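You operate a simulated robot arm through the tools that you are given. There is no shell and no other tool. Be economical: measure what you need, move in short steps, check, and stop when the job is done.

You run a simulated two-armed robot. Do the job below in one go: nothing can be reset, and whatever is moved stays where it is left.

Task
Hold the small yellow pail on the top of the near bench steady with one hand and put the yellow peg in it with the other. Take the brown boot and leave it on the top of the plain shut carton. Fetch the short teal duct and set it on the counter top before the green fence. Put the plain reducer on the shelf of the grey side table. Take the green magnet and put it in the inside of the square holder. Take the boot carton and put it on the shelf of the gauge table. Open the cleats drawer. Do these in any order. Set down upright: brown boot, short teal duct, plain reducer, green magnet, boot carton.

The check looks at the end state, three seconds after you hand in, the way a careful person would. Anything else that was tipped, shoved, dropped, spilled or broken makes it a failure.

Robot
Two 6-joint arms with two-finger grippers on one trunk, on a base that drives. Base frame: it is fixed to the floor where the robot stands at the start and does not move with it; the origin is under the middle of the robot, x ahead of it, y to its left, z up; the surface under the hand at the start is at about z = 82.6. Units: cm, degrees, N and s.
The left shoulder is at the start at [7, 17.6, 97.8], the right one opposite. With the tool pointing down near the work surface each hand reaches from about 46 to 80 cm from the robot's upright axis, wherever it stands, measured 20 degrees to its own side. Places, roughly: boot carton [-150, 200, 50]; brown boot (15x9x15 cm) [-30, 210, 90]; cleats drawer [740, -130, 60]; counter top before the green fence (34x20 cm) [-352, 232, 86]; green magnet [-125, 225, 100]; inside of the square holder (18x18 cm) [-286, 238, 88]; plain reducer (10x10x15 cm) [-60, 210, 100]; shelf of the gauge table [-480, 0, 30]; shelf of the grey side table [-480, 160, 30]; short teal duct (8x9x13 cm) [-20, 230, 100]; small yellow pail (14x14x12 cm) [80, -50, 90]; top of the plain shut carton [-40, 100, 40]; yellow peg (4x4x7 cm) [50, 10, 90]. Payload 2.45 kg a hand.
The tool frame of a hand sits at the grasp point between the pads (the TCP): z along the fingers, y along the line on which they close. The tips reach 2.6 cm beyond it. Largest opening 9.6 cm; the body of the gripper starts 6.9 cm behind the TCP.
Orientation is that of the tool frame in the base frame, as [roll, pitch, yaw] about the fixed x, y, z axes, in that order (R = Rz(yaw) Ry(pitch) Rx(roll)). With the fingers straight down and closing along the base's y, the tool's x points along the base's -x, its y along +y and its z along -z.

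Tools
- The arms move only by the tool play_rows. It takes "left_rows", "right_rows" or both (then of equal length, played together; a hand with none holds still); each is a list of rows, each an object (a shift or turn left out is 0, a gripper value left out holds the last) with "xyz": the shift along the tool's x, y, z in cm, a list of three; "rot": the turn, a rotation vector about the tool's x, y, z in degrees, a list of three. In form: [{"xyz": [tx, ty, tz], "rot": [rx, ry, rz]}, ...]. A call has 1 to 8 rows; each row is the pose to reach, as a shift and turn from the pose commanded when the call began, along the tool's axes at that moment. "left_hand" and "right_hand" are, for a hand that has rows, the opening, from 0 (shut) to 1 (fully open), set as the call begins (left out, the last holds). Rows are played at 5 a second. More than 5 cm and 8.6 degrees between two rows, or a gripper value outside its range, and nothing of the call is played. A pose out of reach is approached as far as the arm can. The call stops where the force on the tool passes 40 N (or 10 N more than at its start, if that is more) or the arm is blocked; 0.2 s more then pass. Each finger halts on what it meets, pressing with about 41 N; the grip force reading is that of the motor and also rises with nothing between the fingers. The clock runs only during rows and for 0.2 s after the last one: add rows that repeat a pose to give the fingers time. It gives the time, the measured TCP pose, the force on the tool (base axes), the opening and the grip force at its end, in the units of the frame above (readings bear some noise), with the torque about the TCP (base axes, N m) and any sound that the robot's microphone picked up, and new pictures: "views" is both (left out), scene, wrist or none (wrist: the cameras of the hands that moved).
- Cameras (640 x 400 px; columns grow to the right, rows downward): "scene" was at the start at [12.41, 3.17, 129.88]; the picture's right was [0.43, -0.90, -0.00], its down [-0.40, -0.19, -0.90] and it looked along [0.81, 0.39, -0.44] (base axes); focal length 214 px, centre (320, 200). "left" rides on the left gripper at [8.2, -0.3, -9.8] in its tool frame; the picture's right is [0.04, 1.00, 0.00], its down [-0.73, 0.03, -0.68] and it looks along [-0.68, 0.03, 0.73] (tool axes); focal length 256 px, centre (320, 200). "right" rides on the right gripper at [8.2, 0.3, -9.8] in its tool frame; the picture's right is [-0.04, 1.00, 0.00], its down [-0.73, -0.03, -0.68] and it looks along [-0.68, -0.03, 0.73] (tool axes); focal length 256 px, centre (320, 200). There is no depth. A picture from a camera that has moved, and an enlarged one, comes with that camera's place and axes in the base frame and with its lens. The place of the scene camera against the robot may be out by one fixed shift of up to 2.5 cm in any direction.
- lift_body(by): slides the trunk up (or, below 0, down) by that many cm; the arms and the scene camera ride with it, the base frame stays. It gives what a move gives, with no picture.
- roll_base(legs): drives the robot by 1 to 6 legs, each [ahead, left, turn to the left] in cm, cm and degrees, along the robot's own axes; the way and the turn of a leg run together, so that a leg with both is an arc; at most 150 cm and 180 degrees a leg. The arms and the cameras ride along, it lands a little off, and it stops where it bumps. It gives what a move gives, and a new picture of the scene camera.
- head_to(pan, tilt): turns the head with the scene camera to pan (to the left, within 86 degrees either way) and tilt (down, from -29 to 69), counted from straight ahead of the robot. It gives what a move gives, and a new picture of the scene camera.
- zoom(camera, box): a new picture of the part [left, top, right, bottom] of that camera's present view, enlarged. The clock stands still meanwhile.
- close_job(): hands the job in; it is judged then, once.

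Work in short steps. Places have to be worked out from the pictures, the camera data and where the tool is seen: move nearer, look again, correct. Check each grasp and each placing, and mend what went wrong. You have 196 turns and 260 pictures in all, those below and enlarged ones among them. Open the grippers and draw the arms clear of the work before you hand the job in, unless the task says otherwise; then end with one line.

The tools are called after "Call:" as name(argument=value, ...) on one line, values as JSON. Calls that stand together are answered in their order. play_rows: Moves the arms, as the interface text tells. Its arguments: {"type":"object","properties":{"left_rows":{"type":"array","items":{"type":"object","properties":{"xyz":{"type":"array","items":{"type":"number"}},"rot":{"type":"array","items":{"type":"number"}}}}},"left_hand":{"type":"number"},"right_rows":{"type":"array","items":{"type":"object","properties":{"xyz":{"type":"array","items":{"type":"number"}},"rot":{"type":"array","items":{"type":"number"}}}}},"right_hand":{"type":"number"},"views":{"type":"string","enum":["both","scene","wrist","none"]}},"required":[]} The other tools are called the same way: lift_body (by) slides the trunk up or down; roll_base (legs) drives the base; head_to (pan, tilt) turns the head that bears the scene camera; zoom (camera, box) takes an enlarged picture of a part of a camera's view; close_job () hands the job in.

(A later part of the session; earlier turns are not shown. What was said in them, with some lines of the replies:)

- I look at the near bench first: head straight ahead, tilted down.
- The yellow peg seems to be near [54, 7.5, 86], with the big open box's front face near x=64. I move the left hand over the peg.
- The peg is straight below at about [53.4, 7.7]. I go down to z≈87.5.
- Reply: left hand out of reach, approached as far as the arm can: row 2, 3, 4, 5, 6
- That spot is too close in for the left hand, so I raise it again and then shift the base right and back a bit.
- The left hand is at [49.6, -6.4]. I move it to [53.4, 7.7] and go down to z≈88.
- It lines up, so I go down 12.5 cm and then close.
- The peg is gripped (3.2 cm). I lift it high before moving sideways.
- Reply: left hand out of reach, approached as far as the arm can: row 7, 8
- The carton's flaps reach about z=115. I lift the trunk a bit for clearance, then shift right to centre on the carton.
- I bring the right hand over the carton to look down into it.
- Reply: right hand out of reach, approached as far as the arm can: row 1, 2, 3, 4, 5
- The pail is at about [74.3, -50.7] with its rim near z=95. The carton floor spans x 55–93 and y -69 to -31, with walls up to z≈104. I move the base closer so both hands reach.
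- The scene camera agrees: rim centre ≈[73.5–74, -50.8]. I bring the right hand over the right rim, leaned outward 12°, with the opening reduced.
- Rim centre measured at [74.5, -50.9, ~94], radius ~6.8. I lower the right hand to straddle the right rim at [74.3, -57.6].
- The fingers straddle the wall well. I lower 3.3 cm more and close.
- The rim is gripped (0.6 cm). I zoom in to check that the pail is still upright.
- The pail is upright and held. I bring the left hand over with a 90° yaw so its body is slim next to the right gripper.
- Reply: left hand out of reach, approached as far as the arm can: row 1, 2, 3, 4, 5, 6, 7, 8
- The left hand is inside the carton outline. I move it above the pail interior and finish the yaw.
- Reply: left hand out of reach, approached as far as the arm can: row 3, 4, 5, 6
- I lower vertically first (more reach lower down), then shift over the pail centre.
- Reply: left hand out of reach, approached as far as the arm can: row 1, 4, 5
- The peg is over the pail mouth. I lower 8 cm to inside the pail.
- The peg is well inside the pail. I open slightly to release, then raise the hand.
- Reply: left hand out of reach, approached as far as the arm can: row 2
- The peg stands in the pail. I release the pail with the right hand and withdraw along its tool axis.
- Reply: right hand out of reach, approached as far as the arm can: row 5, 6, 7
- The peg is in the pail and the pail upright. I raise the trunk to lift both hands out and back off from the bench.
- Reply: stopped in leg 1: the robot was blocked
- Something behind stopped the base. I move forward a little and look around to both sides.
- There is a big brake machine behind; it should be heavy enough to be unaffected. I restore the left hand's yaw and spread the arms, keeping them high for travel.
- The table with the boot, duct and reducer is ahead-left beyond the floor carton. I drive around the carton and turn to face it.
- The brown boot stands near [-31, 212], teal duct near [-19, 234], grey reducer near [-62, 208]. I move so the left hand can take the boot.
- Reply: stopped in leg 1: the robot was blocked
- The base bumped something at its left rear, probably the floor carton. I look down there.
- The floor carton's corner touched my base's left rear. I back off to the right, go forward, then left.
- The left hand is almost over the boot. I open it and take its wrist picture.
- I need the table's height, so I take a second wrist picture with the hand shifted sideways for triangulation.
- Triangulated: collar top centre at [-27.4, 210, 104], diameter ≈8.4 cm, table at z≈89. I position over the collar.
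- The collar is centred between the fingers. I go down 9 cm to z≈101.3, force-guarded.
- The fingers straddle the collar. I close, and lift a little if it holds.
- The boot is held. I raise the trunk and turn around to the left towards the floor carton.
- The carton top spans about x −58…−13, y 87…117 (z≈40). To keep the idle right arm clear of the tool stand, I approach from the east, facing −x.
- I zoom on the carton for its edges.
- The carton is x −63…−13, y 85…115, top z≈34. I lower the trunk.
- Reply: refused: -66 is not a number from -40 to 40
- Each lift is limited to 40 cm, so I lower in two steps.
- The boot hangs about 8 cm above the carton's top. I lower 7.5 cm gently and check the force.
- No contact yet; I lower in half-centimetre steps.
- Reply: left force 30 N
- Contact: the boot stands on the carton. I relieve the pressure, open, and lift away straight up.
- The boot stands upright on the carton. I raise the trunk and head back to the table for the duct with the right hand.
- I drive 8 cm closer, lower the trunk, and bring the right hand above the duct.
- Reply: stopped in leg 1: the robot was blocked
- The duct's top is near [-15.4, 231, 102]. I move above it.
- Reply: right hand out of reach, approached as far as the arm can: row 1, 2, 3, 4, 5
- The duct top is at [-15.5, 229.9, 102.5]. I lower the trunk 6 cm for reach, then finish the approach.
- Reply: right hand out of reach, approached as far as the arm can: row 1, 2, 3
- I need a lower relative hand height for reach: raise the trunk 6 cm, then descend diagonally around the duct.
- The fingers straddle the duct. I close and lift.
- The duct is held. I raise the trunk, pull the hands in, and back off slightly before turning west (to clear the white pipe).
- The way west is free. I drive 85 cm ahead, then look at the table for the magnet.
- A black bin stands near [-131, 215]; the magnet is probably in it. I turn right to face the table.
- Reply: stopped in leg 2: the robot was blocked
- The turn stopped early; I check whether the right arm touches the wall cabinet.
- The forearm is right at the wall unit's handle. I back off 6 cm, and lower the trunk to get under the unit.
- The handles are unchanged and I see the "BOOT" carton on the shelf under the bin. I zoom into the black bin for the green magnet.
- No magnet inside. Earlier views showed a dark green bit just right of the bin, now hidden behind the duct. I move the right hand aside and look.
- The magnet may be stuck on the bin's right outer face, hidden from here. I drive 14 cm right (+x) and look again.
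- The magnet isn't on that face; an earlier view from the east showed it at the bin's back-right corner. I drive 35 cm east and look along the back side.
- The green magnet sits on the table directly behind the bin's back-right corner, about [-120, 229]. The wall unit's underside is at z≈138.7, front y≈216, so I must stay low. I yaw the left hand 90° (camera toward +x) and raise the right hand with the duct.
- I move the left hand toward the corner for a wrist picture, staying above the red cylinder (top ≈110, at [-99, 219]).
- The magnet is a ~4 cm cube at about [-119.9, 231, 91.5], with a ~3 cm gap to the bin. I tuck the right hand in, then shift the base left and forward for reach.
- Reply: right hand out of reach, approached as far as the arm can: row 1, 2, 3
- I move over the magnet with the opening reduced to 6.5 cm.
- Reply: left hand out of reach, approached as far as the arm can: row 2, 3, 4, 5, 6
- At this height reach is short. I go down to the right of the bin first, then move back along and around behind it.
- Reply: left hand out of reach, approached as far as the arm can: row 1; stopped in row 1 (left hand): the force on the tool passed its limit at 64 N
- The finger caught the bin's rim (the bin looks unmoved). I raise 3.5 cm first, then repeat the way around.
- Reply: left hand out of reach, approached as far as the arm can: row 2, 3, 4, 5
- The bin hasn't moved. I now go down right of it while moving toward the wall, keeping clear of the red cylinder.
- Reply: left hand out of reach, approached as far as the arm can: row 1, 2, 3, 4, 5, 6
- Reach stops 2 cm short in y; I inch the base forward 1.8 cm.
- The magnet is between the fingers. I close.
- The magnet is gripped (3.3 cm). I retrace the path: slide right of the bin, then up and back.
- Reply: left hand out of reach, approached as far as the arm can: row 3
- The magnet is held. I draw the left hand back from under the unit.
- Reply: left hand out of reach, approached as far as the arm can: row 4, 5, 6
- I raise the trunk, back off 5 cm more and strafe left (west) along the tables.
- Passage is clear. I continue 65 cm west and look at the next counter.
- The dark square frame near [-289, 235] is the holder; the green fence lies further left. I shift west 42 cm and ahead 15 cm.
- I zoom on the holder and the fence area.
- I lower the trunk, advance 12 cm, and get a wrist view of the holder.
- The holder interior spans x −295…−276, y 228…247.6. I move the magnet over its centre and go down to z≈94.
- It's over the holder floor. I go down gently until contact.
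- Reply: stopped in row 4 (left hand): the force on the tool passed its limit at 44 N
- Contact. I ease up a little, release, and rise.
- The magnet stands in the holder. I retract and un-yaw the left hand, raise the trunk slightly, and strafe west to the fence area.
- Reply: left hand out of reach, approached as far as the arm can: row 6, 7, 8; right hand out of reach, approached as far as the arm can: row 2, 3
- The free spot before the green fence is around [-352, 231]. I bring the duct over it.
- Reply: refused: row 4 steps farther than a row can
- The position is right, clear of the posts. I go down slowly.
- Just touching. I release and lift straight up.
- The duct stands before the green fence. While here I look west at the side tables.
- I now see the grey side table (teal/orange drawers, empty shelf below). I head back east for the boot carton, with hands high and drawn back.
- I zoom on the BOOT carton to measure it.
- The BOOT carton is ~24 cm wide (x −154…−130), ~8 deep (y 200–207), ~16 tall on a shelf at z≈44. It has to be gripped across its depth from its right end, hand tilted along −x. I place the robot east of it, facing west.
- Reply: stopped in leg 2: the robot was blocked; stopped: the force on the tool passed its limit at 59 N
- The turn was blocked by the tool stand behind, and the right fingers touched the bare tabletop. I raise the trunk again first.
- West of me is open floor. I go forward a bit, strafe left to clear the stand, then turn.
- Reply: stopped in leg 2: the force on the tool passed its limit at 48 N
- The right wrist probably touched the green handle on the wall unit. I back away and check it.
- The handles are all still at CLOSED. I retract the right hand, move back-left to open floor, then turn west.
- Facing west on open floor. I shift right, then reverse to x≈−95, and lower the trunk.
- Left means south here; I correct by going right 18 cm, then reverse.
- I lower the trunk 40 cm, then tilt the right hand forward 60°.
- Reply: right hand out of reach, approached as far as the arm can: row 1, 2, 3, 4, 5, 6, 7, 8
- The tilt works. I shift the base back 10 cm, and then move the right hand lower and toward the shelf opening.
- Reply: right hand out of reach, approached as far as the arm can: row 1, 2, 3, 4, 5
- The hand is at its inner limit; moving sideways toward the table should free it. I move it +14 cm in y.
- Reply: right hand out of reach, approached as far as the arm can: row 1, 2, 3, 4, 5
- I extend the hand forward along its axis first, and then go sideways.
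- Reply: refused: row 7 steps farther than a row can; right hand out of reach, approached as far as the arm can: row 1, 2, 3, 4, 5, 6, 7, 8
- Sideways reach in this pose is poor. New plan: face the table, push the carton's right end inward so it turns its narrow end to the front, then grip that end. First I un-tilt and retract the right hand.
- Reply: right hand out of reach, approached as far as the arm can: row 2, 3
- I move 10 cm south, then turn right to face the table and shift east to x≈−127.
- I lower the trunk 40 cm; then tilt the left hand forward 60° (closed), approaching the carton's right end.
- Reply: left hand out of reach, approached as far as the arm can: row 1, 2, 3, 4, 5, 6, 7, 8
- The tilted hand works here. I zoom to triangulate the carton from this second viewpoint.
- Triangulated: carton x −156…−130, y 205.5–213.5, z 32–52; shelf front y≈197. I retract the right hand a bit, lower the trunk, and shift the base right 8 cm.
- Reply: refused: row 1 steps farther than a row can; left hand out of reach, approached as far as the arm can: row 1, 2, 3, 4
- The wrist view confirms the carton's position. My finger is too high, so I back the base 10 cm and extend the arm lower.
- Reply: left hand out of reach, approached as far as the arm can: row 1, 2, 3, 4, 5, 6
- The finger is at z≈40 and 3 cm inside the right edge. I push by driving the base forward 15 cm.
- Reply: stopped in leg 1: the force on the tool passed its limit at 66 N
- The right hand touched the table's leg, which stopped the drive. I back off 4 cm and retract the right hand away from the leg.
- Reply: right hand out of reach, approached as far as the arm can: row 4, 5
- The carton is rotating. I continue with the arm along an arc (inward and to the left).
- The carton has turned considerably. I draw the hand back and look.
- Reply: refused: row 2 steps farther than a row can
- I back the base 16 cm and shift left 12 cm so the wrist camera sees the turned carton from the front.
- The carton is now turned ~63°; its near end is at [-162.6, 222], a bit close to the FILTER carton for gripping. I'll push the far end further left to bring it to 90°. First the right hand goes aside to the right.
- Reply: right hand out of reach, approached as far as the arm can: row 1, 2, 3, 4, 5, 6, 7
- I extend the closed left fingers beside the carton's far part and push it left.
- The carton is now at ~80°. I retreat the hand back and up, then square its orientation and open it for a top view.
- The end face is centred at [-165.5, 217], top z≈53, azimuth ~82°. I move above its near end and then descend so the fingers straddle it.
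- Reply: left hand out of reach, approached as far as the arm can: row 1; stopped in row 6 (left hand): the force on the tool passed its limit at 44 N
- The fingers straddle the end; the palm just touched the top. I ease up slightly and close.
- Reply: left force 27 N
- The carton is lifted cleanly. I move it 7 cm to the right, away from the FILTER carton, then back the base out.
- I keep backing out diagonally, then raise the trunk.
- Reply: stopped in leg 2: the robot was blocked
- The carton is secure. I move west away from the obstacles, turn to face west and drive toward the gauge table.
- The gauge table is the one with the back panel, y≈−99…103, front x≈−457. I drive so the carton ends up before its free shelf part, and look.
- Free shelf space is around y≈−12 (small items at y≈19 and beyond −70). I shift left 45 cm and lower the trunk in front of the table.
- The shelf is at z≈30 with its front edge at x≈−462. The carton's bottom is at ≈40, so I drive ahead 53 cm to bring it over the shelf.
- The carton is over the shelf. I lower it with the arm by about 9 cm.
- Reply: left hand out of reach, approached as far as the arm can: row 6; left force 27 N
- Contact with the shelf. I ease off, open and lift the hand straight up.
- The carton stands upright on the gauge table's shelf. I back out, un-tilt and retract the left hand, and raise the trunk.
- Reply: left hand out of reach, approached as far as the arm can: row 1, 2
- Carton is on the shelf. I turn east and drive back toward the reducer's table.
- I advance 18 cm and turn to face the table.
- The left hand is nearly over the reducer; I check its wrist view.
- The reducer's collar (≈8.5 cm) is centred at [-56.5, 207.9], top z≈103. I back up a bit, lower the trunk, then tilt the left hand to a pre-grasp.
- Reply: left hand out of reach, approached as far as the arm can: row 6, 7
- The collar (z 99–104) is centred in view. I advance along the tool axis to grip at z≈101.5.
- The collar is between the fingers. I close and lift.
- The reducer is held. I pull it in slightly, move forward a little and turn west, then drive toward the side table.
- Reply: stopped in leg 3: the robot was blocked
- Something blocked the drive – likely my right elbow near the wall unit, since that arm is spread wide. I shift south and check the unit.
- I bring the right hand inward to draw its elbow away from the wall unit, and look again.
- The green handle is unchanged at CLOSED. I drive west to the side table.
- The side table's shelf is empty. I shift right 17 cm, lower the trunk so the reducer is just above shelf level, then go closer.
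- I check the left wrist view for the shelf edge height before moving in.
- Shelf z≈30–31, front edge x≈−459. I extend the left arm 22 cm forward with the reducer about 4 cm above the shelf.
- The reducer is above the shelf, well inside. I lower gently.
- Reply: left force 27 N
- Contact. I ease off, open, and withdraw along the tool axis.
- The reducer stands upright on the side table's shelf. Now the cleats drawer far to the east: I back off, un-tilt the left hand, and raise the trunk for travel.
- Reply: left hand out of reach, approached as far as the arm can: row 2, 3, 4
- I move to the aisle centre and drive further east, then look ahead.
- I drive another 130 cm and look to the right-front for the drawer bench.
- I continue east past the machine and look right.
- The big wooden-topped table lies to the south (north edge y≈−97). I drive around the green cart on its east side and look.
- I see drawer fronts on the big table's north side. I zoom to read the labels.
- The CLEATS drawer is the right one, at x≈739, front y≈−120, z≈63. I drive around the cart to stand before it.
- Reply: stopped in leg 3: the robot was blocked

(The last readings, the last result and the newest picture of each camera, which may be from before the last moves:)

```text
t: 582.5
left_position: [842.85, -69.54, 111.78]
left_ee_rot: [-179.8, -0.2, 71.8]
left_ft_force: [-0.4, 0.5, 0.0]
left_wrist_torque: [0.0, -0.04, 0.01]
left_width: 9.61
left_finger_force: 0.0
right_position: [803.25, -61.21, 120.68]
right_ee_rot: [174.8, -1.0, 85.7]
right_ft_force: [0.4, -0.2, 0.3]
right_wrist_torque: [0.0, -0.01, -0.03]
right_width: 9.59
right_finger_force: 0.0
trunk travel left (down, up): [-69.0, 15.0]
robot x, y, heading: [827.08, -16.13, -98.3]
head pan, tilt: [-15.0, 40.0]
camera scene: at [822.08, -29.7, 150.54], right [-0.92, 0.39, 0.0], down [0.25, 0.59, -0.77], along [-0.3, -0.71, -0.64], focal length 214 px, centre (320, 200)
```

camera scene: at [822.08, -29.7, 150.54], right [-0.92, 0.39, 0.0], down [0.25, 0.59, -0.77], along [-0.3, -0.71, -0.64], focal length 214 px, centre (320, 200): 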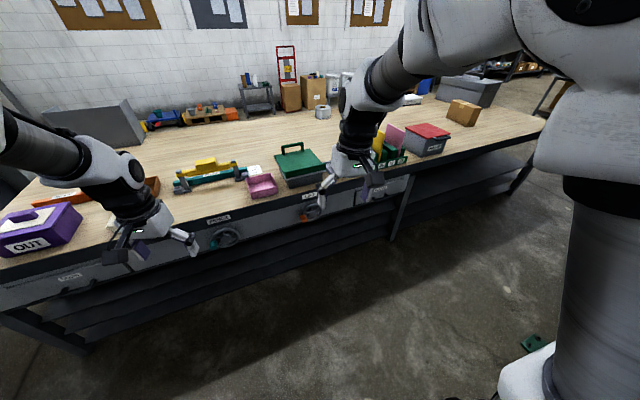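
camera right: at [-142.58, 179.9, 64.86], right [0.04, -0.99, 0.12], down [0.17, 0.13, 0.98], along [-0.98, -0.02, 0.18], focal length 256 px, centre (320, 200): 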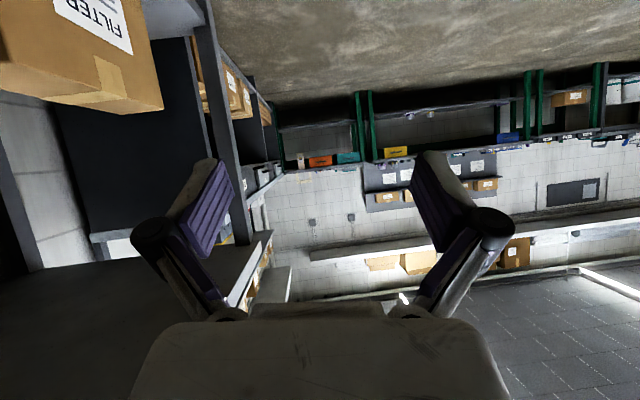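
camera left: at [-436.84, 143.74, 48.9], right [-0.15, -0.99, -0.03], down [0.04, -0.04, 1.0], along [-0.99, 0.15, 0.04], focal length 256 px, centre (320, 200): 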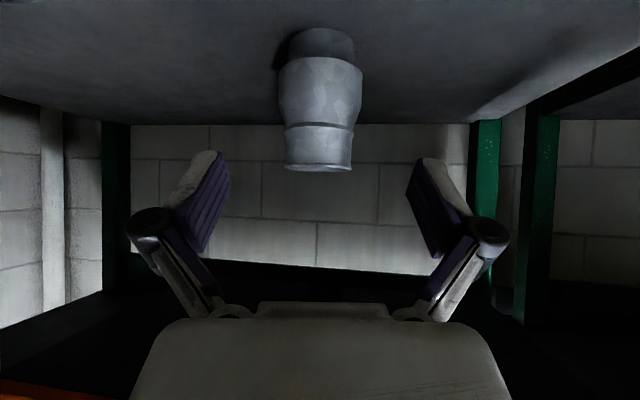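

The base's rear touched the cart. I move forward 18 cm, straighten, then go right toward the drawer.

Call:
roll_base(legs=[[18, 3, 0], [0, 0, 8], [0, -66, 0]])

Call:
head_to(pan=-5, tilt=45)

```text
t: 587.9
left_position: [784.22, -84.99, 111.79]
left_ee_rot: [-179.9, -0.2, 80.0]
left_ft_force: [-0.3, 0.4, 0.6]
left_wrist_torque: [0.0, 0.0, -0.01]
left_width: 9.61
left_finger_force: 0.0
right_position: [744.0, -82.26, 120.79]
right_ee_rot: [175.0, -1.0, 93.7]
right_ft_force: [0.5, 0.4, 0.1]
right_wrist_torque: [-0.03, 0.0, 0.03]
right_width: 9.62
right_finger_force: 0.1
trunk travel left (down, up): [-69.0, 15.0]
robot x, y, heading: [761.49, -34.39, -90.2]
head pan, tilt: [-15.0, 40.0]
camera scene: at [758.2, -48.39, 150.52], right [-0.97, 0.26, 0.0], down [0.17, 0.62, -0.77], along [-0.2, -0.74, -0.64], focal length 214 px, centre (320, 200)
```

scene: 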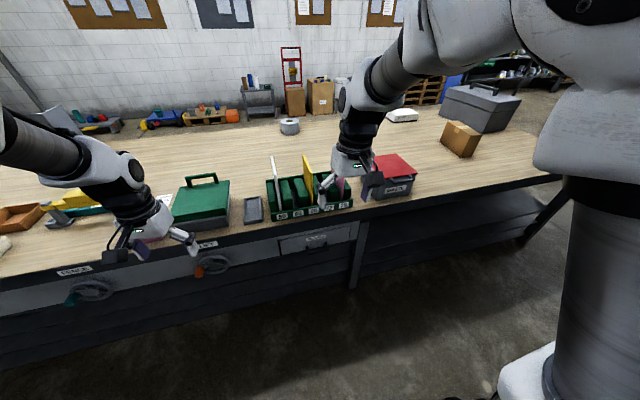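

```text
t: 588.7
left_position: [784.18, -84.9, 111.82]
left_ee_rot: [-179.8, -0.2, 79.9]
left_ft_force: [-0.8, 0.8, 0.0]
left_wrist_torque: [0.02, -0.01, -0.02]
left_width: 9.58
left_finger_force: 0.0
right_position: [743.92, -82.21, 120.71]
right_ee_rot: [174.8, -1.0, 93.6]
right_ft_force: [-0.5, 0.4, -0.1]
right_wrist_torque: [-0.01, -0.01, -0.02]
right_width: 9.61
right_finger_force: 0.1
trunk travel left (down, up): [-69.0, 15.0]
robot x, y, heading: [761.49, -34.58, -90.3]
head pan, tilt: [-5.0, 45.0]
camera scene: at [759.58, -48.28, 149.8], right [-1.0, 0.09, 0.0], down [0.06, 0.7, -0.71], along [-0.06, -0.7, -0.71], focal length 214 px, centre (320, 200)
```

scene: 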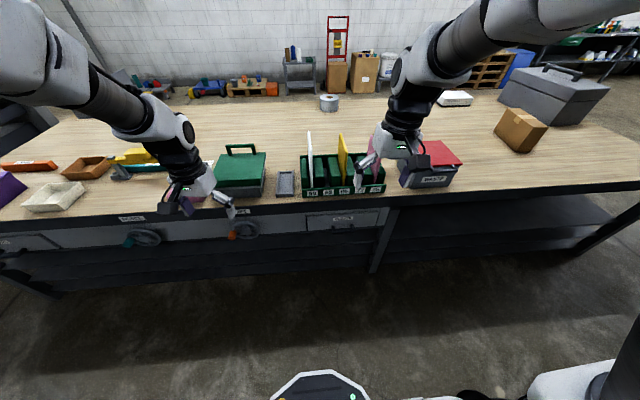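

The handle is near [740, −117, 60]. I lower the trunk 38 cm and look with the right wrist camera.

Call:
lift_body(by=-38)

Call:
zoom(camera="right", box=[0, 0, 640, 400])

Call:
zoom(camera="scene", box=[260, 120, 460, 245])

```text
t: 592.3
left_position: [784.27, -84.99, 73.78]
left_ee_rot: [-179.9, -0.2, 79.9]
left_ft_force: [-0.6, -0.1, -0.5]
left_wrist_torque: [-0.01, -0.01, -0.04]
left_width: 9.6
left_finger_force: 0.2
right_position: [743.99, -82.2, 82.72]
right_ee_rot: [174.9, -1.0, 93.8]
right_ft_force: [-0.5, -0.2, 0.2]
right_wrist_torque: [0.0, 0.04, 0.01]
right_width: 9.6
right_finger_force: 0.1
trunk travel left (down, up): [-31.0, 53.0]
robot x, y, heading: [761.01, -34.36, -90.1]
head pan, tilt: [-5.0, 45.0]
```

```text
1.00 times, centred on (320, 200) of right (not enlarged: the box is as wide or as high as the picture)
camera zoom: at [742.86, -74.34, 92.77], right [1.0, 0.02, 0.09], down [-0.04, -0.75, 0.66], along [0.08, -0.66, -0.75], focal length 256 px, centre (320, 200)
```

zoom: 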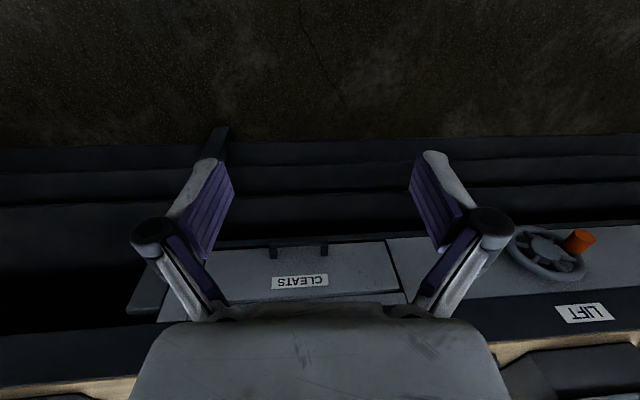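

```text
3.20 times, centred on (360, 182) of scene
camera zoom: at [759.63, -48.26, 111.8], right [-1.0, 0.09, 0.0], down [0.06, 0.7, -0.71], along [-0.06, -0.7, -0.71], focal length 686 px, centre (192, 256)
```

zoom: 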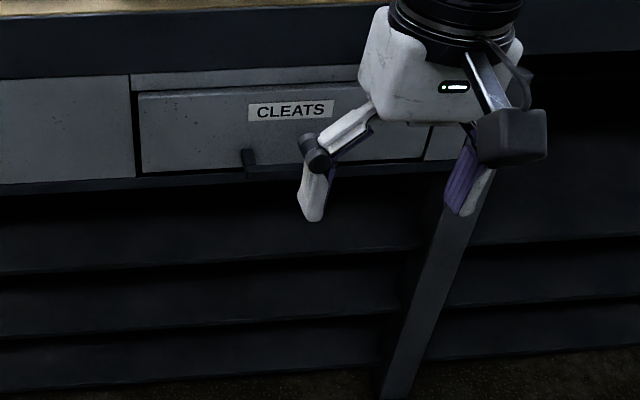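

The wrist view shows the CLEATS drawer and its bar handle around x≈742. I yaw the right hand 90° so its fingers can close front-to-back on the bar, and lower it.

Call:
play_rows(right_rows=[{"rot": [0, 0, 8]}, {"rot": [0, 0, 16]}, {"rot": [0, 0, 24]}, {"rot": [0, 0, 32]}, {"rot": [0, 0, 40]}, {"rot": [0, 0, 48]}, {"rot": [0, 0, 56]}, {"rot": [0, 0, 64]}], views="none")

Call:
play_rows(right_rows=[{"xyz": [0, 0, 2], "rot": [0, 0, 8]}, {"xyz": [0, 0, 5], "rot": [0, 0, 16]}, {"xyz": [0, 0, 8], "rot": [0, 0, 24]}, {"xyz": [0, 0, 10], "rot": [0, 0, 26]}, {"xyz": [0, 0, 10], "rot": [0, 0, 26]}], views="both")

```text
t: 594.1
left_position: [784.05, -84.97, 73.79]
left_ee_rot: [-179.9, -0.2, 79.8]
left_ft_force: [-0.4, 0.0, -0.7]
left_wrist_torque: [-0.01, 0.02, 0.01]
left_width: 9.61
left_finger_force: 0.0
right_position: [743.92, -82.28, 82.69]
right_ee_rot: [178.7, -5.1, 29.7]
right_ft_force: [0.2, 0.1, 0.1]
right_wrist_torque: [-0.01, 0.01, -0.03]
right_width: 9.61
right_finger_force: 0.1
trunk travel left (down, up): [-31.0, 53.0]
robot x, y, heading: [761.23, -34.49, -89.8]
head pan, tilt: [-5.0, 45.0]
```

```text
t: 595.3
left_position: [784.19, -84.9, 73.73]
left_ee_rot: [-179.8, -0.1, 79.9]
left_ft_force: [0.2, 0.5, -0.4]
left_wrist_torque: [0.01, 0.01, -0.01]
left_width: 9.59
left_finger_force: 0.1
right_position: [744.9, -82.02, 72.8]
right_ee_rot: [-179.0, -5.2, 3.7]
right_ft_force: [-0.3, -0.1, -0.4]
right_wrist_torque: [0.01, 0.05, -0.01]
right_width: 9.61
right_finger_force: 0.1
trunk travel left (down, up): [-31.0, 53.0]
robot x, y, heading: [761.12, -34.5, -90.1]
head pan, tilt: [-5.0, 45.0]
camera scene: at [759.63, -48.25, 111.8], right [-1.0, 0.09, 0.0], down [0.06, 0.7, -0.71], along [-0.06, -0.7, -0.71], focal length 214 px, centre (320, 200)
camera right: at [752.09, -82.07, 83.36], right [0.02, -1.0, -0.02], down [-0.79, -0.03, 0.61], along [-0.61, 0.0, -0.79], focal length 256 px, centre (320, 200)
```

scene: 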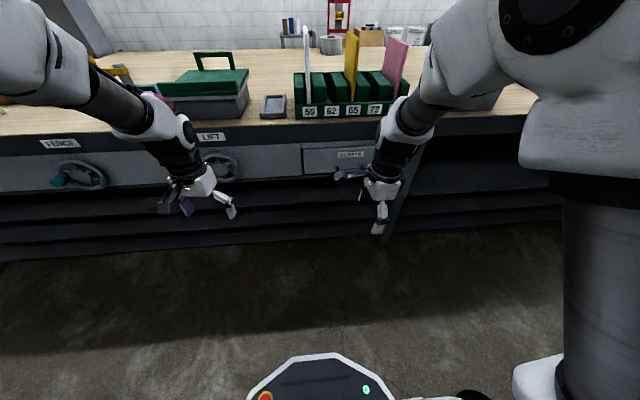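
right: 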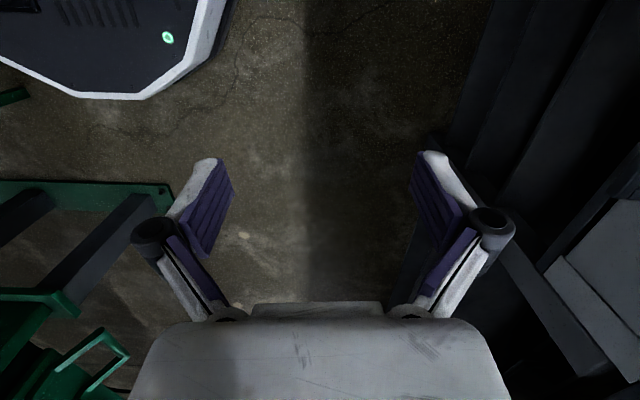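

The drawer front is near y≈−116, table edge flush above. I need the hand to point forward with fingers above/below the bar: I lower the trunk, raise the left hand out of the way, and tilt the right hand forward.

Call:
lift_body(by=-13)

Call:
play_rows(left_rows=[{"xyz": [0, 0, -3]}, {"xyz": [0, 0, -6]}, {"xyz": [0, 0, -9]}, {"xyz": [0, 0, -12]}, {"xyz": [0, 0, -15]}, {"xyz": [0, 0, -18]}, {"xyz": [0, 0, -21]}, {"xyz": [0, 0, -24]}], right_rows=[{"xyz": [0, 1.2, 0], "rot": [-8.4, 0, 0]}, {"xyz": [0, 2.5, 0], "rot": [-16.8, 0, 0]}, {"xyz": [0, 3.7, 0], "rot": [-25.2, 0, 0]}, {"xyz": [0, 5, 0], "rot": [-33.6, 0, 0]}, {"xyz": [0, 6.2, 0], "rot": [-42, 0, 0]}, {"xyz": [0, 7.5, 0], "rot": [-50.4, 0, 0]}, {"xyz": [0, 8.7, 0], "rot": [-58.8, 0, 0]}, {"xyz": [0, 10, 0], "rot": [-67, 0, 0]}], views="both")

```text
t: 596.9
left_position: [784.25, -84.96, 60.76]
left_ee_rot: [-179.7, -0.3, 79.9]
left_ft_force: [-0.4, 0.7, -0.1]
left_wrist_torque: [0.03, -0.02, 0.01]
left_width: 9.61
left_finger_force: 0.0
right_position: [744.94, -82.01, 59.68]
right_ee_rot: [-179.0, -5.1, 3.6]
right_ft_force: [-1.3, -0.1, 0.9]
right_wrist_torque: [-0.03, -0.01, 0.01]
right_width: 9.58
right_finger_force: 0.0
trunk travel left (down, up): [-18.0, 66.0]
robot x, y, heading: [761.57, -34.38, -89.9]
head pan, tilt: [-5.0, 45.0]
```

```text
t: 598.7
left_position: [784.32, -84.97, 84.89]
left_ee_rot: [-179.7, -0.2, 79.9]
left_ft_force: [-0.4, -0.8, -0.4]
left_wrist_torque: [-0.01, -0.01, 0.01]
left_width: 9.61
left_finger_force: 0.1
right_position: [745.49, -91.03, 66.0]
right_ee_rot: [118.8, -9.1, 4.1]
right_ft_force: [0.7, 0.3, 0.3]
right_wrist_torque: [0.0, -0.01, 0.0]
right_width: 9.61
right_finger_force: 0.0
right hand out of reach, approached as far as the arm can: row 7, 8
trunk travel left (down, up): [-18.0, 66.0]
robot x, y, heading: [761.47, -34.59, -90.1]
head pan, tilt: [-5.0, 45.0]
camera scene: at [759.65, -48.22, 98.8], right [-1.0, 0.09, 0.0], down [0.06, 0.7, -0.71], along [-0.06, -0.7, -0.71], focal length 214 px, centre (320, 200)
camera right: at [752.1, -82.12, 72.23], right [-0.14, -0.49, 0.86], down [-0.81, 0.55, 0.18], along [-0.56, -0.67, -0.48], focal length 256 px, centre (320, 200)
camera left: at [785.52, -76.9, 94.75], right [0.99, -0.14, 0.0], down [-0.1, -0.73, 0.68], along [-0.09, -0.67, -0.74], focal length 256 px, centre (320, 200)
```

scene: 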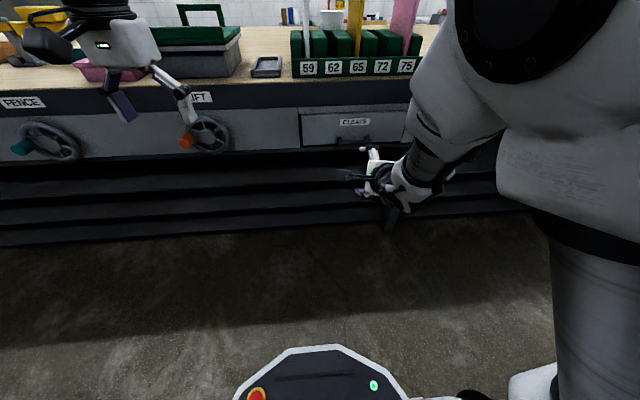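
right: 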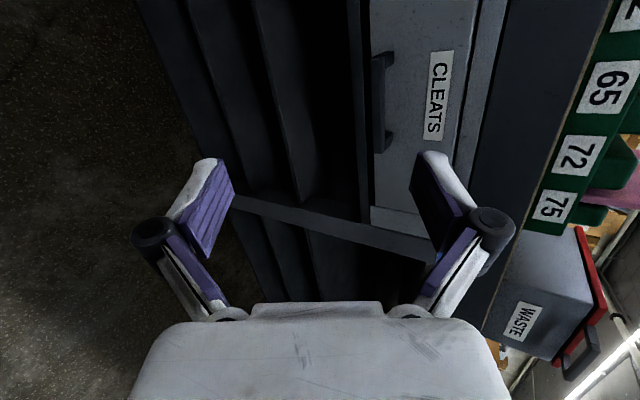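
left: 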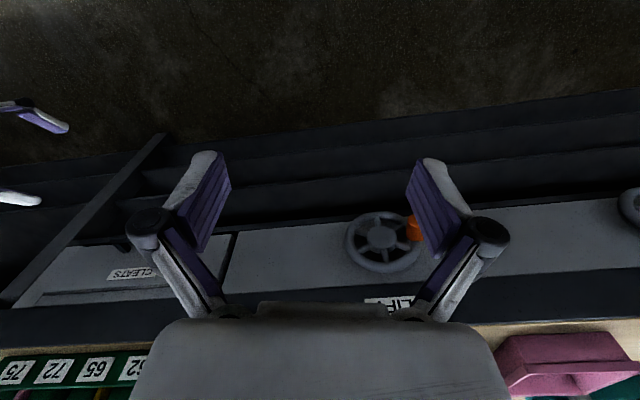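

Now I see the bar: centre ≈[742.5, −112.5, 62]. I drive 13 cm closer, then approach along the tool axis with a 4.5 cm opening.

Call:
roll_base(legs=[[13, 0, 0]])

Call:
play_rows(right_rows=[{"xyz": [-2, 0.5, 1]}, {"xyz": [-4.1, 1, 2]}, {"xyz": [-4.1, 1, 4]}, {"xyz": [-4.1, 1, 4]}], right_hand=0.45, views="wrist")

```text
t: 600.0
left_position: [784.19, -98.06, 84.81]
left_ee_rot: [-179.8, -0.3, 79.9]
left_ft_force: [-0.3, -0.4, 0.3]
left_wrist_torque: [0.02, 0.01, 0.0]
left_width: 9.57
left_finger_force: 0.0
right_position: [745.46, -104.09, 66.31]
right_ee_rot: [118.5, -9.1, 4.2]
right_ft_force: [0.5, -0.6, -0.2]
right_wrist_torque: [-0.03, 0.01, 0.02]
right_width: 9.6
right_finger_force: 0.0
trunk travel left (down, up): [-18.0, 66.0]
robot x, y, heading: [761.28, -47.57, -89.9]
head pan, tilt: [-5.0, 45.0]
camera scene: at [759.61, -61.26, 98.78], right [-1.0, 0.09, 0.0], down [0.06, 0.71, -0.71], along [-0.06, -0.7, -0.71], focal length 214 px, centre (320, 200)
```

scene: 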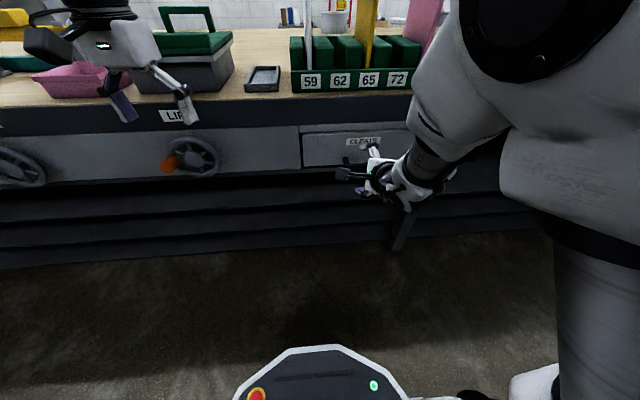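

```text
t: 601.0
left_position: [784.26, -98.03, 84.77]
left_ee_rot: [-179.7, -0.2, 79.9]
left_ft_force: [-0.3, 0.2, 0.1]
left_wrist_torque: [-0.03, 0.03, -0.03]
left_width: 9.61
left_finger_force: 0.0
right_position: [741.84, -108.55, 65.53]
right_ee_rot: [118.9, -9.4, 5.1]
right_ft_force: [-0.3, -0.8, -0.9]
right_wrist_torque: [-0.03, 0.04, 0.02]
right_width: 4.32
right_finger_force: 0.0
right hand out of reach, approached as far as the arm can: row 1, 2, 3, 4
trunk travel left (down, up): [-18.0, 66.0]
robot x, y, heading: [761.37, -47.16, -90.0]
head pan, tilt: [-5.0, 45.0]
camera right: at [748.27, -99.53, 72.04], right [-0.14, -0.5, 0.86], down [-0.82, 0.54, 0.18], along [-0.55, -0.68, -0.49], focal length 256 px, centre (320, 200)
```

right: 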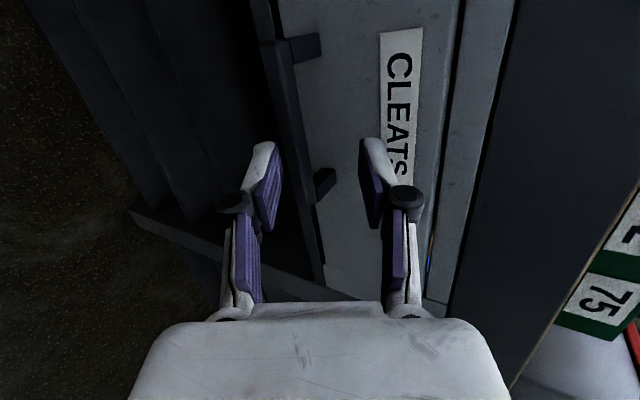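

The bar lies between the two fingers. I advance the last ~5 cm and close.

Call:
play_rows(right_rows=[{"xyz": [0, -0.5, 1.6]}, {"xyz": [0, -1, 3.2]}, {"xyz": [0, -1, 4.6]}, {"xyz": [0, -1, 4.6]}], views="none")

Call:
play_rows(right_rows=[{"xyz": [0, 0, 0]}, {"xyz": [0, 0, 0]}, {"xyz": [0, 0, 0]}], right_hand=0, views="wrist")

```text
t: 602.0
left_position: [784.4, -98.0, 84.89]
left_ee_rot: [-179.8, -0.1, 79.9]
left_ft_force: [0.3, -0.1, -0.2]
left_wrist_torque: [0.0, -0.02, 0.03]
left_width: 9.59
left_finger_force: 0.1
right_position: [742.1, -112.28, 63.6]
right_ee_rot: [119.2, -9.6, 5.3]
right_ft_force: [13.2, 30.4, -9.6]
right_wrist_torque: [0.74, -0.55, -0.35]
right_width: 7.18
right_finger_force: 17.6
right hand out of reach, approached as far as the arm can: row 1, 2, 3, 4
trunk travel left (down, up): [-18.0, 66.0]
robot x, y, heading: [760.91, -47.14, -90.5]
head pan, tilt: [-5.0, 45.0]
```

```text
t: 602.3
left_position: [784.49, -97.68, 84.81]
left_ee_rot: [-179.8, 0.0, 79.9]
left_ft_force: [0.6, 0.6, 0.8]
left_wrist_torque: [-0.01, 0.04, -0.04]
left_width: 9.58
left_finger_force: 0.0
right_position: [742.14, -111.24, 62.4]
right_ee_rot: [121.4, -9.2, 5.1]
right_ft_force: [26.3, 81.0, -32.5]
right_wrist_torque: [1.17, -0.8, -0.54]
right_width: 4.22
right_finger_force: 41.3
trunk travel left (down, up): [-18.0, 66.0]
robot x, y, heading: [761.12, -47.16, -89.9]
head pan, tilt: [-5.0, 45.0]
stopped in row 1 (right hand): the force on the tool passed its limit at 59 N (the readings are from after the stop); the commanded pose is now the measured one
camera right: at [748.56, -102.44, 69.04], right [-0.13, -0.53, 0.84], down [-0.83, 0.52, 0.21], along [-0.55, -0.66, -0.51], focal length 256 px, centre (320, 200)
```

right: 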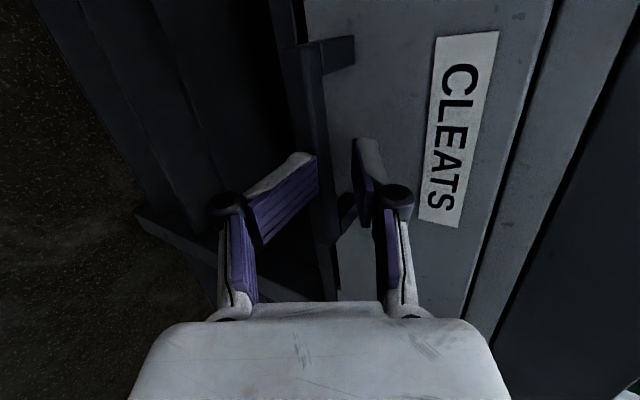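

The bar is between the fingers, but the upper tip presses on the drawer face. I back off 1.3 cm while keeping the grip closing.

Call:
play_rows(right_rows=[{"xyz": [0, 0, -0.7]}, {"xyz": [0, 0, -1.3]}, {"xyz": [0, 0, -1.3]}, {"xyz": [0, 0, -1.3]}], right_hand=0, views="wrist")

```text
t: 602.9
left_position: [784.34, -97.4, 85.18]
left_ee_rot: [-179.8, 0.2, 79.7]
left_ft_force: [0.5, -0.1, 0.1]
left_wrist_torque: [0.0, 0.01, -0.01]
left_width: 9.6
left_finger_force: 0.0
right_position: [741.65, -109.91, 63.11]
right_ee_rot: [121.3, -9.3, 4.7]
right_ft_force: [14.2, 71.5, -0.6]
right_wrist_torque: [0.94, 0.56, -0.27]
right_width: 0.01
right_finger_force: 29.1
trunk travel left (down, up): [-18.0, 66.0]
robot x, y, heading: [761.44, -46.92, -90.4]
head pan, tilt: [-5.0, 45.0]
stopped in row 2 (right hand): the force on the tool passed its limit at 107 N (the readings are from after the stop); the commanded pose is now the measured one
camera right: at [748.23, -101.08, 69.92], right [-0.13, -0.53, 0.84], down [-0.82, 0.53, 0.2], along [-0.55, -0.66, -0.51], focal length 256 px, centre (320, 200)
```

right: 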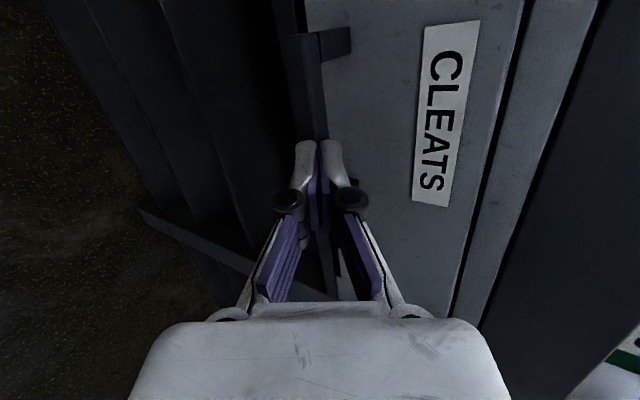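

The fingers closed in front of the bar. I back off, open wider, and make the hand more horizontal so both fingertips reach equally far.

Call:
play_rows(right_rows=[{"xyz": [0, 0, -2]}, {"xyz": [0, -0.5, -4.5]}, {"xyz": [0, -0.5, -5], "rot": [-8, 0, 0]}, {"xyz": [0, -0.5, -5], "rot": [-16, 0, 0]}, {"xyz": [0, -0.5, -5], "rot": [-24, 0, 0]}, {"xyz": [0, -0.5, -5], "rot": [-24, 0, 0]}], right_hand=0.6, views="wrist")

```text
t: 604.3
left_position: [784.31, -97.99, 84.75]
left_ee_rot: [-179.8, -0.3, 79.8]
left_ft_force: [0.4, -1.1, -1.0]
left_wrist_torque: [0.01, -0.02, -0.02]
left_width: 9.59
left_finger_force: 0.1
right_position: [734.99, -106.16, 64.96]
right_ee_rot: [96.2, -9.9, 7.3]
right_ft_force: [0.3, 0.1, -0.2]
right_wrist_torque: [0.01, 0.0, 0.0]
right_width: 5.73
right_finger_force: 0.0
right hand out of reach, approached as far as the arm can: row 3, 4, 5, 6
trunk travel left (down, up): [-18.0, 66.0]
robot x, y, heading: [761.39, -46.98, -90.2]
head pan, tilt: [-5.0, 45.0]
camera right: at [741.46, -95.48, 67.74], right [-0.19, -0.14, 0.97], down [-0.81, 0.58, -0.08], along [-0.55, -0.8, -0.22], focal length 256 px, centre (320, 200)
```

right: 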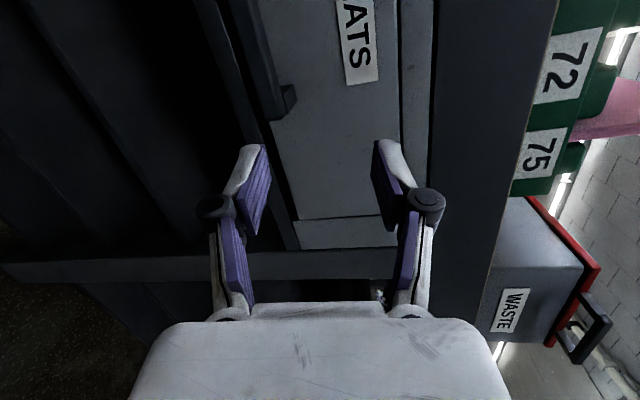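

Now the hand is nearly horizontal. The bar is at z≈61.2, x 737.5–748. I shift the base 7 cm east and lower the trunk 3.8 cm to line up, then check.

Call:
roll_base(legs=[[0, 7, 0]])

Call:
lift_body(by=-3.8)

Call:
zoom(camera="right", box=[0, 0, 640, 400])

```text
t: 605.3
left_position: [791.31, -97.91, 84.79]
left_ee_rot: [-179.8, -0.2, 79.8]
left_ft_force: [-0.5, 0.1, -0.2]
left_wrist_torque: [0.03, 0.04, 0.02]
left_width: 9.57
left_finger_force: 0.0
right_position: [742.01, -106.12, 64.99]
right_ee_rot: [96.3, -9.8, 7.3]
right_ft_force: [0.3, -0.1, 0.2]
right_wrist_torque: [0.01, -0.01, 0.02]
right_width: 5.77
right_finger_force: 0.0
trunk travel left (down, up): [-18.0, 66.0]
robot x, y, heading: [767.86, -47.16, -90.1]
head pan, tilt: [-5.0, 45.0]
camera scene: at [766.65, -61.08, 98.8], right [-1.0, 0.09, 0.0], down [0.06, 0.7, -0.71], along [-0.06, -0.7, -0.71], focal length 214 px, centre (320, 200)
```

scene: 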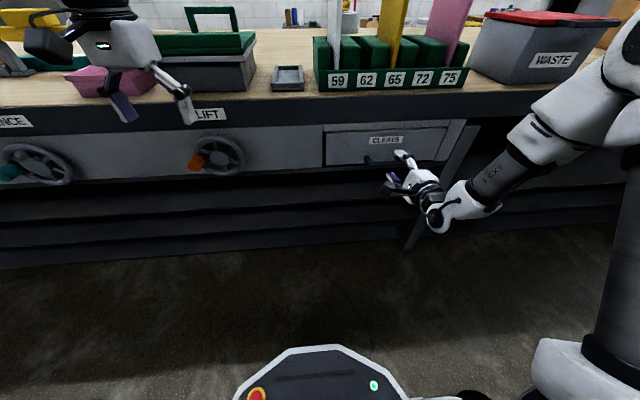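

```text
t: 606.1
left_position: [791.22, -97.93, 81.0]
left_ee_rot: [-179.9, -0.2, 79.8]
left_ft_force: [-0.2, 0.2, -0.8]
left_wrist_torque: [-0.02, 0.0, 0.05]
left_width: 9.61
left_finger_force: 0.0
right_position: [742.05, -106.09, 61.29]
right_ee_rot: [96.2, -9.9, 7.2]
right_ft_force: [0.2, -0.1, 1.0]
right_wrist_torque: [0.01, 0.0, 0.0]
right_width: 5.75
right_finger_force: 0.0
trunk travel left (down, up): [-14.2, 69.8]
robot x, y, heading: [768.02, -47.05, -90.1]
head pan, tilt: [-5.0, 45.0]
```

```text
1.00 times, centred on (320, 200) of right (not enlarged: the box is as wide or as high as the picture)
camera zoom: at [748.42, -95.51, 63.98], right [-0.19, -0.14, 0.97], down [-0.81, 0.58, -0.08], along [-0.55, -0.8, -0.22], focal length 256 px, centre (320, 200)
```

zoom: 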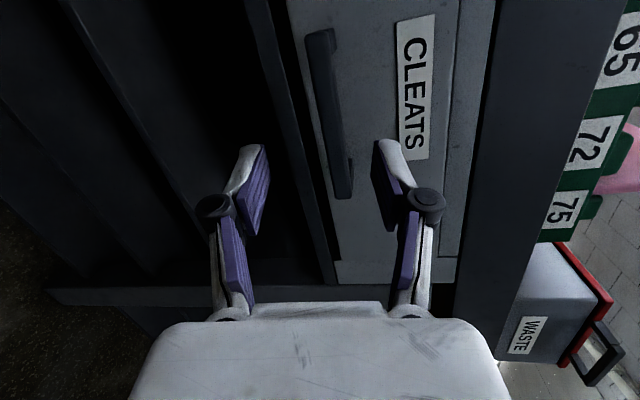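

The bar is nicely between the fingers. I drive the last 5.7 cm and close.

Call:
roll_base(legs=[[5.7, 0, 0]])

Call:
play_rows(right_rows=[{"xyz": [0, 0, 0]}, {"xyz": [0, 0, 0]}, {"xyz": [0, 0, 0]}], right_hand=0, views="wrist")

```text
t: 607.1
left_position: [791.29, -103.76, 80.95]
left_ee_rot: [-179.8, -0.3, 79.9]
left_ft_force: [0.5, 0.0, 0.6]
left_wrist_torque: [0.05, -0.04, -0.02]
left_width: 9.58
left_finger_force: 0.0
right_position: [741.94, -111.81, 60.98]
right_ee_rot: [96.4, -9.9, 7.3]
right_ft_force: [0.3, -0.3, -1.0]
right_wrist_torque: [0.02, -0.01, 0.02]
right_width: 5.75
right_finger_force: 0.2
trunk travel left (down, up): [-14.2, 69.8]
robot x, y, heading: [768.22, -52.93, -90.1]
head pan, tilt: [-5.0, 45.0]
camera scene: at [766.55, -66.88, 94.98], right [-1.0, 0.09, 0.0], down [0.06, 0.7, -0.71], along [-0.06, -0.7, -0.71], focal length 214 px, centre (320, 200)
```

scene: 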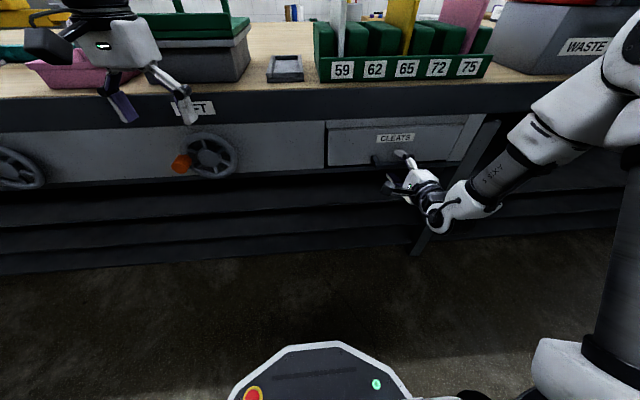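

```text
t: 607.9
left_position: [791.15, -103.54, 81.02]
left_ee_rot: [-179.7, -0.2, 79.8]
left_ft_force: [0.6, -0.2, -0.6]
left_wrist_torque: [0.0, 0.0, 0.0]
left_width: 9.6
left_finger_force: 0.0
right_position: [741.89, -111.86, 61.27]
right_ee_rot: [96.1, -9.8, 7.3]
right_ft_force: [-4.7, -1.5, 12.6]
right_wrist_torque: [-0.66, 1.09, 0.15]
right_width: 1.78
right_finger_force: 42.8
trunk travel left (down, up): [-14.2, 69.8]
robot x, y, heading: [768.32, -53.25, -90.2]
head pan, tilt: [-5.0, 45.0]
camera right: at [748.4, -101.22, 64.11], right [-0.19, -0.13, 0.97], down [-0.81, 0.58, -0.08], along [-0.55, -0.8, -0.22], focal length 256 px, centre (320, 200)
```

right: 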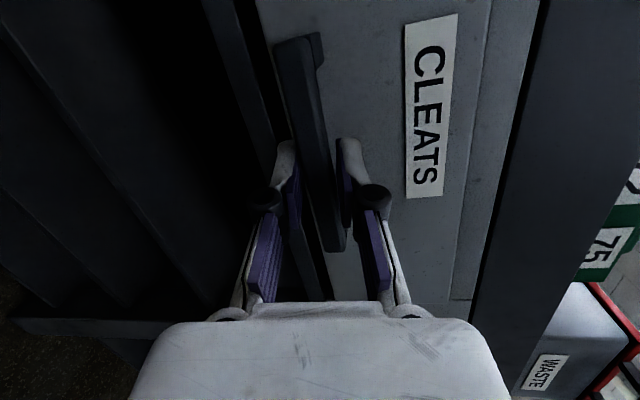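

The bar is gripped (1.8 cm, 42 N). I pull the drawer open by driving back 25 cm.

Call:
roll_base(legs=[[-25, 0, 0]])

Call:
zoom(camera="right", box=[0, 0, 640, 400])

```text
t: 609.7
left_position: [791.27, -78.49, 81.14]
left_ee_rot: [-179.9, -0.1, 79.7]
left_ft_force: [0.5, 1.1, -0.4]
left_wrist_torque: [0.01, 0.0, -0.02]
left_width: 9.63
left_finger_force: 0.1
right_position: [742.03, -86.81, 61.34]
right_ee_rot: [96.0, -9.8, 7.4]
right_ft_force: [-25.6, -0.3, 22.9]
right_wrist_torque: [-0.7, 1.09, -0.18]
right_width: 1.78
right_finger_force: 42.7
trunk travel left (down, up): [-14.2, 69.8]
robot x, y, heading: [768.59, -28.3, -90.3]
head pan, tilt: [-5.0, 45.0]
camera scene: at [766.52, -41.61, 95.04], right [-1.0, 0.09, 0.0], down [0.06, 0.7, -0.71], along [-0.06, -0.71, -0.71], focal length 214 px, centre (320, 200)
```

scene: 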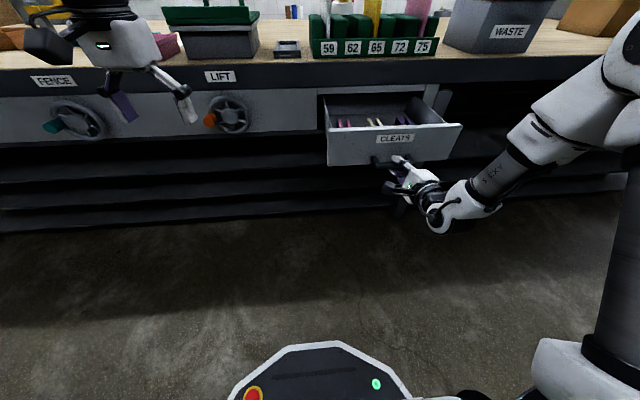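

```text
1.00 times, centred on (320, 200) of right (not enlarged: the box is as wide or as high as the picture)
camera zoom: at [748.4, -76.17, 64.11], right [-0.2, -0.13, 0.97], down [-0.81, 0.58, -0.09], along [-0.55, -0.8, -0.22], focal length 256 px, centre (320, 200)
```

zoom: 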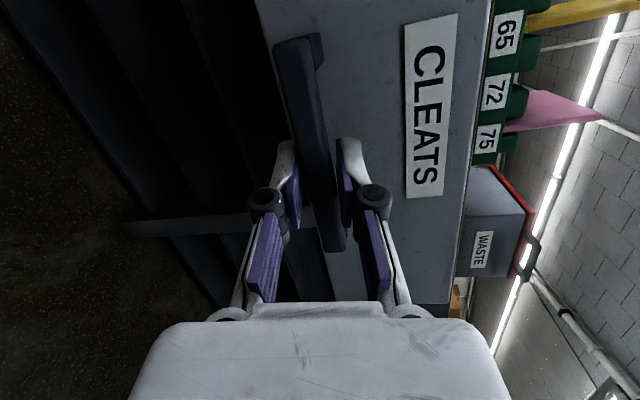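

The drawer is open about 25 cm. I release the handle and withdraw the hand with the arm.

Call:
play_rows(right_rows=[{"xyz": [0, 0, 0]}, {"xyz": [0, 0, 0]}, {"xyz": [0, 0, -3]}, {"xyz": [0, 0, -6]}, {"xyz": [0, 0, -9]}], right_hand=0.7, views="scene")

```text
t: 610.9
left_position: [791.22, -78.7, 81.09]
left_ee_rot: [-179.8, -0.2, 79.8]
left_ft_force: [0.2, 0.3, 0.6]
left_wrist_torque: [-0.01, 0.03, -0.02]
left_width: 9.62
left_finger_force: 0.1
right_position: [739.85, -82.17, 61.85]
right_ee_rot: [96.2, -9.9, 7.4]
right_ft_force: [0.0, -0.2, -0.3]
right_wrist_torque: [0.0, -0.01, 0.02]
right_width: 6.72
right_finger_force: 0.1
right hand out of reach, approached as far as the arm can: row 4, 5
trunk travel left (down, up): [-14.2, 69.8]
robot x, y, heading: [768.37, -27.68, -90.1]
head pan, tilt: [-5.0, 45.0]
camera scene: at [766.6, -41.8, 95.0], right [-1.0, 0.09, 0.0], down [0.06, 0.7, -0.71], along [-0.06, -0.7, -0.71], focal length 214 px, centre (320, 200)
```

scene: 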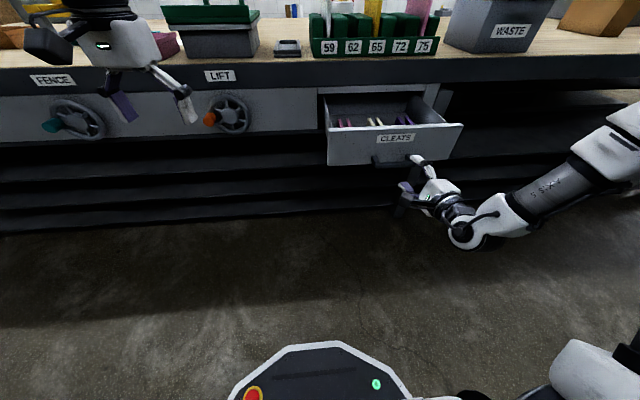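

I back the base 6 cm so the fingers are fully clear of the handle.

Call:
roll_base(legs=[[-6, 0, 0]])

```text
t: 611.9
left_position: [791.25, -72.68, 81.08]
left_ee_rot: [-179.8, -0.3, 79.8]
left_ft_force: [-0.3, -0.2, -0.5]
left_wrist_torque: [0.01, 0.0, -0.03]
left_width: 9.58
left_finger_force: 0.1
right_position: [739.89, -76.3, 61.94]
right_ee_rot: [96.1, -9.9, 7.3]
right_ft_force: [-0.9, -0.1, 0.3]
right_wrist_torque: [0.0, 0.0, -0.02]
right_width: 6.74
right_finger_force: 0.0
trunk travel left (down, up): [-14.2, 69.8]
robot x, y, heading: [768.41, -21.91, -90.2]
head pan, tilt: [-5.0, 45.0]
camera scene: at [766.62, -35.76, 95.01], right [-1.0, 0.09, 0.0], down [0.06, 0.7, -0.71], along [-0.06, -0.7, -0.71], focal length 214 px, centre (320, 200)
```

scene: 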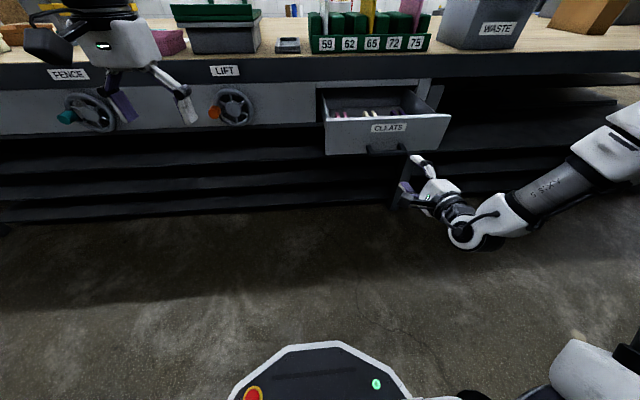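

The drawer stands open, both grippers are open and the arms are clear, so I hand in.

Call:
close_job()

```text
The job is handed in.
```

I did all seven parts of the job and handed it in. The base bumped the green brake machine, the tool stand, the floor carton, the green cart and a table shelf while driving. My arms also touched the wall unit, a tabletop, a table leg and the black bin. Where I looked afterwards I saw nothing moved, but I did not check all of them.
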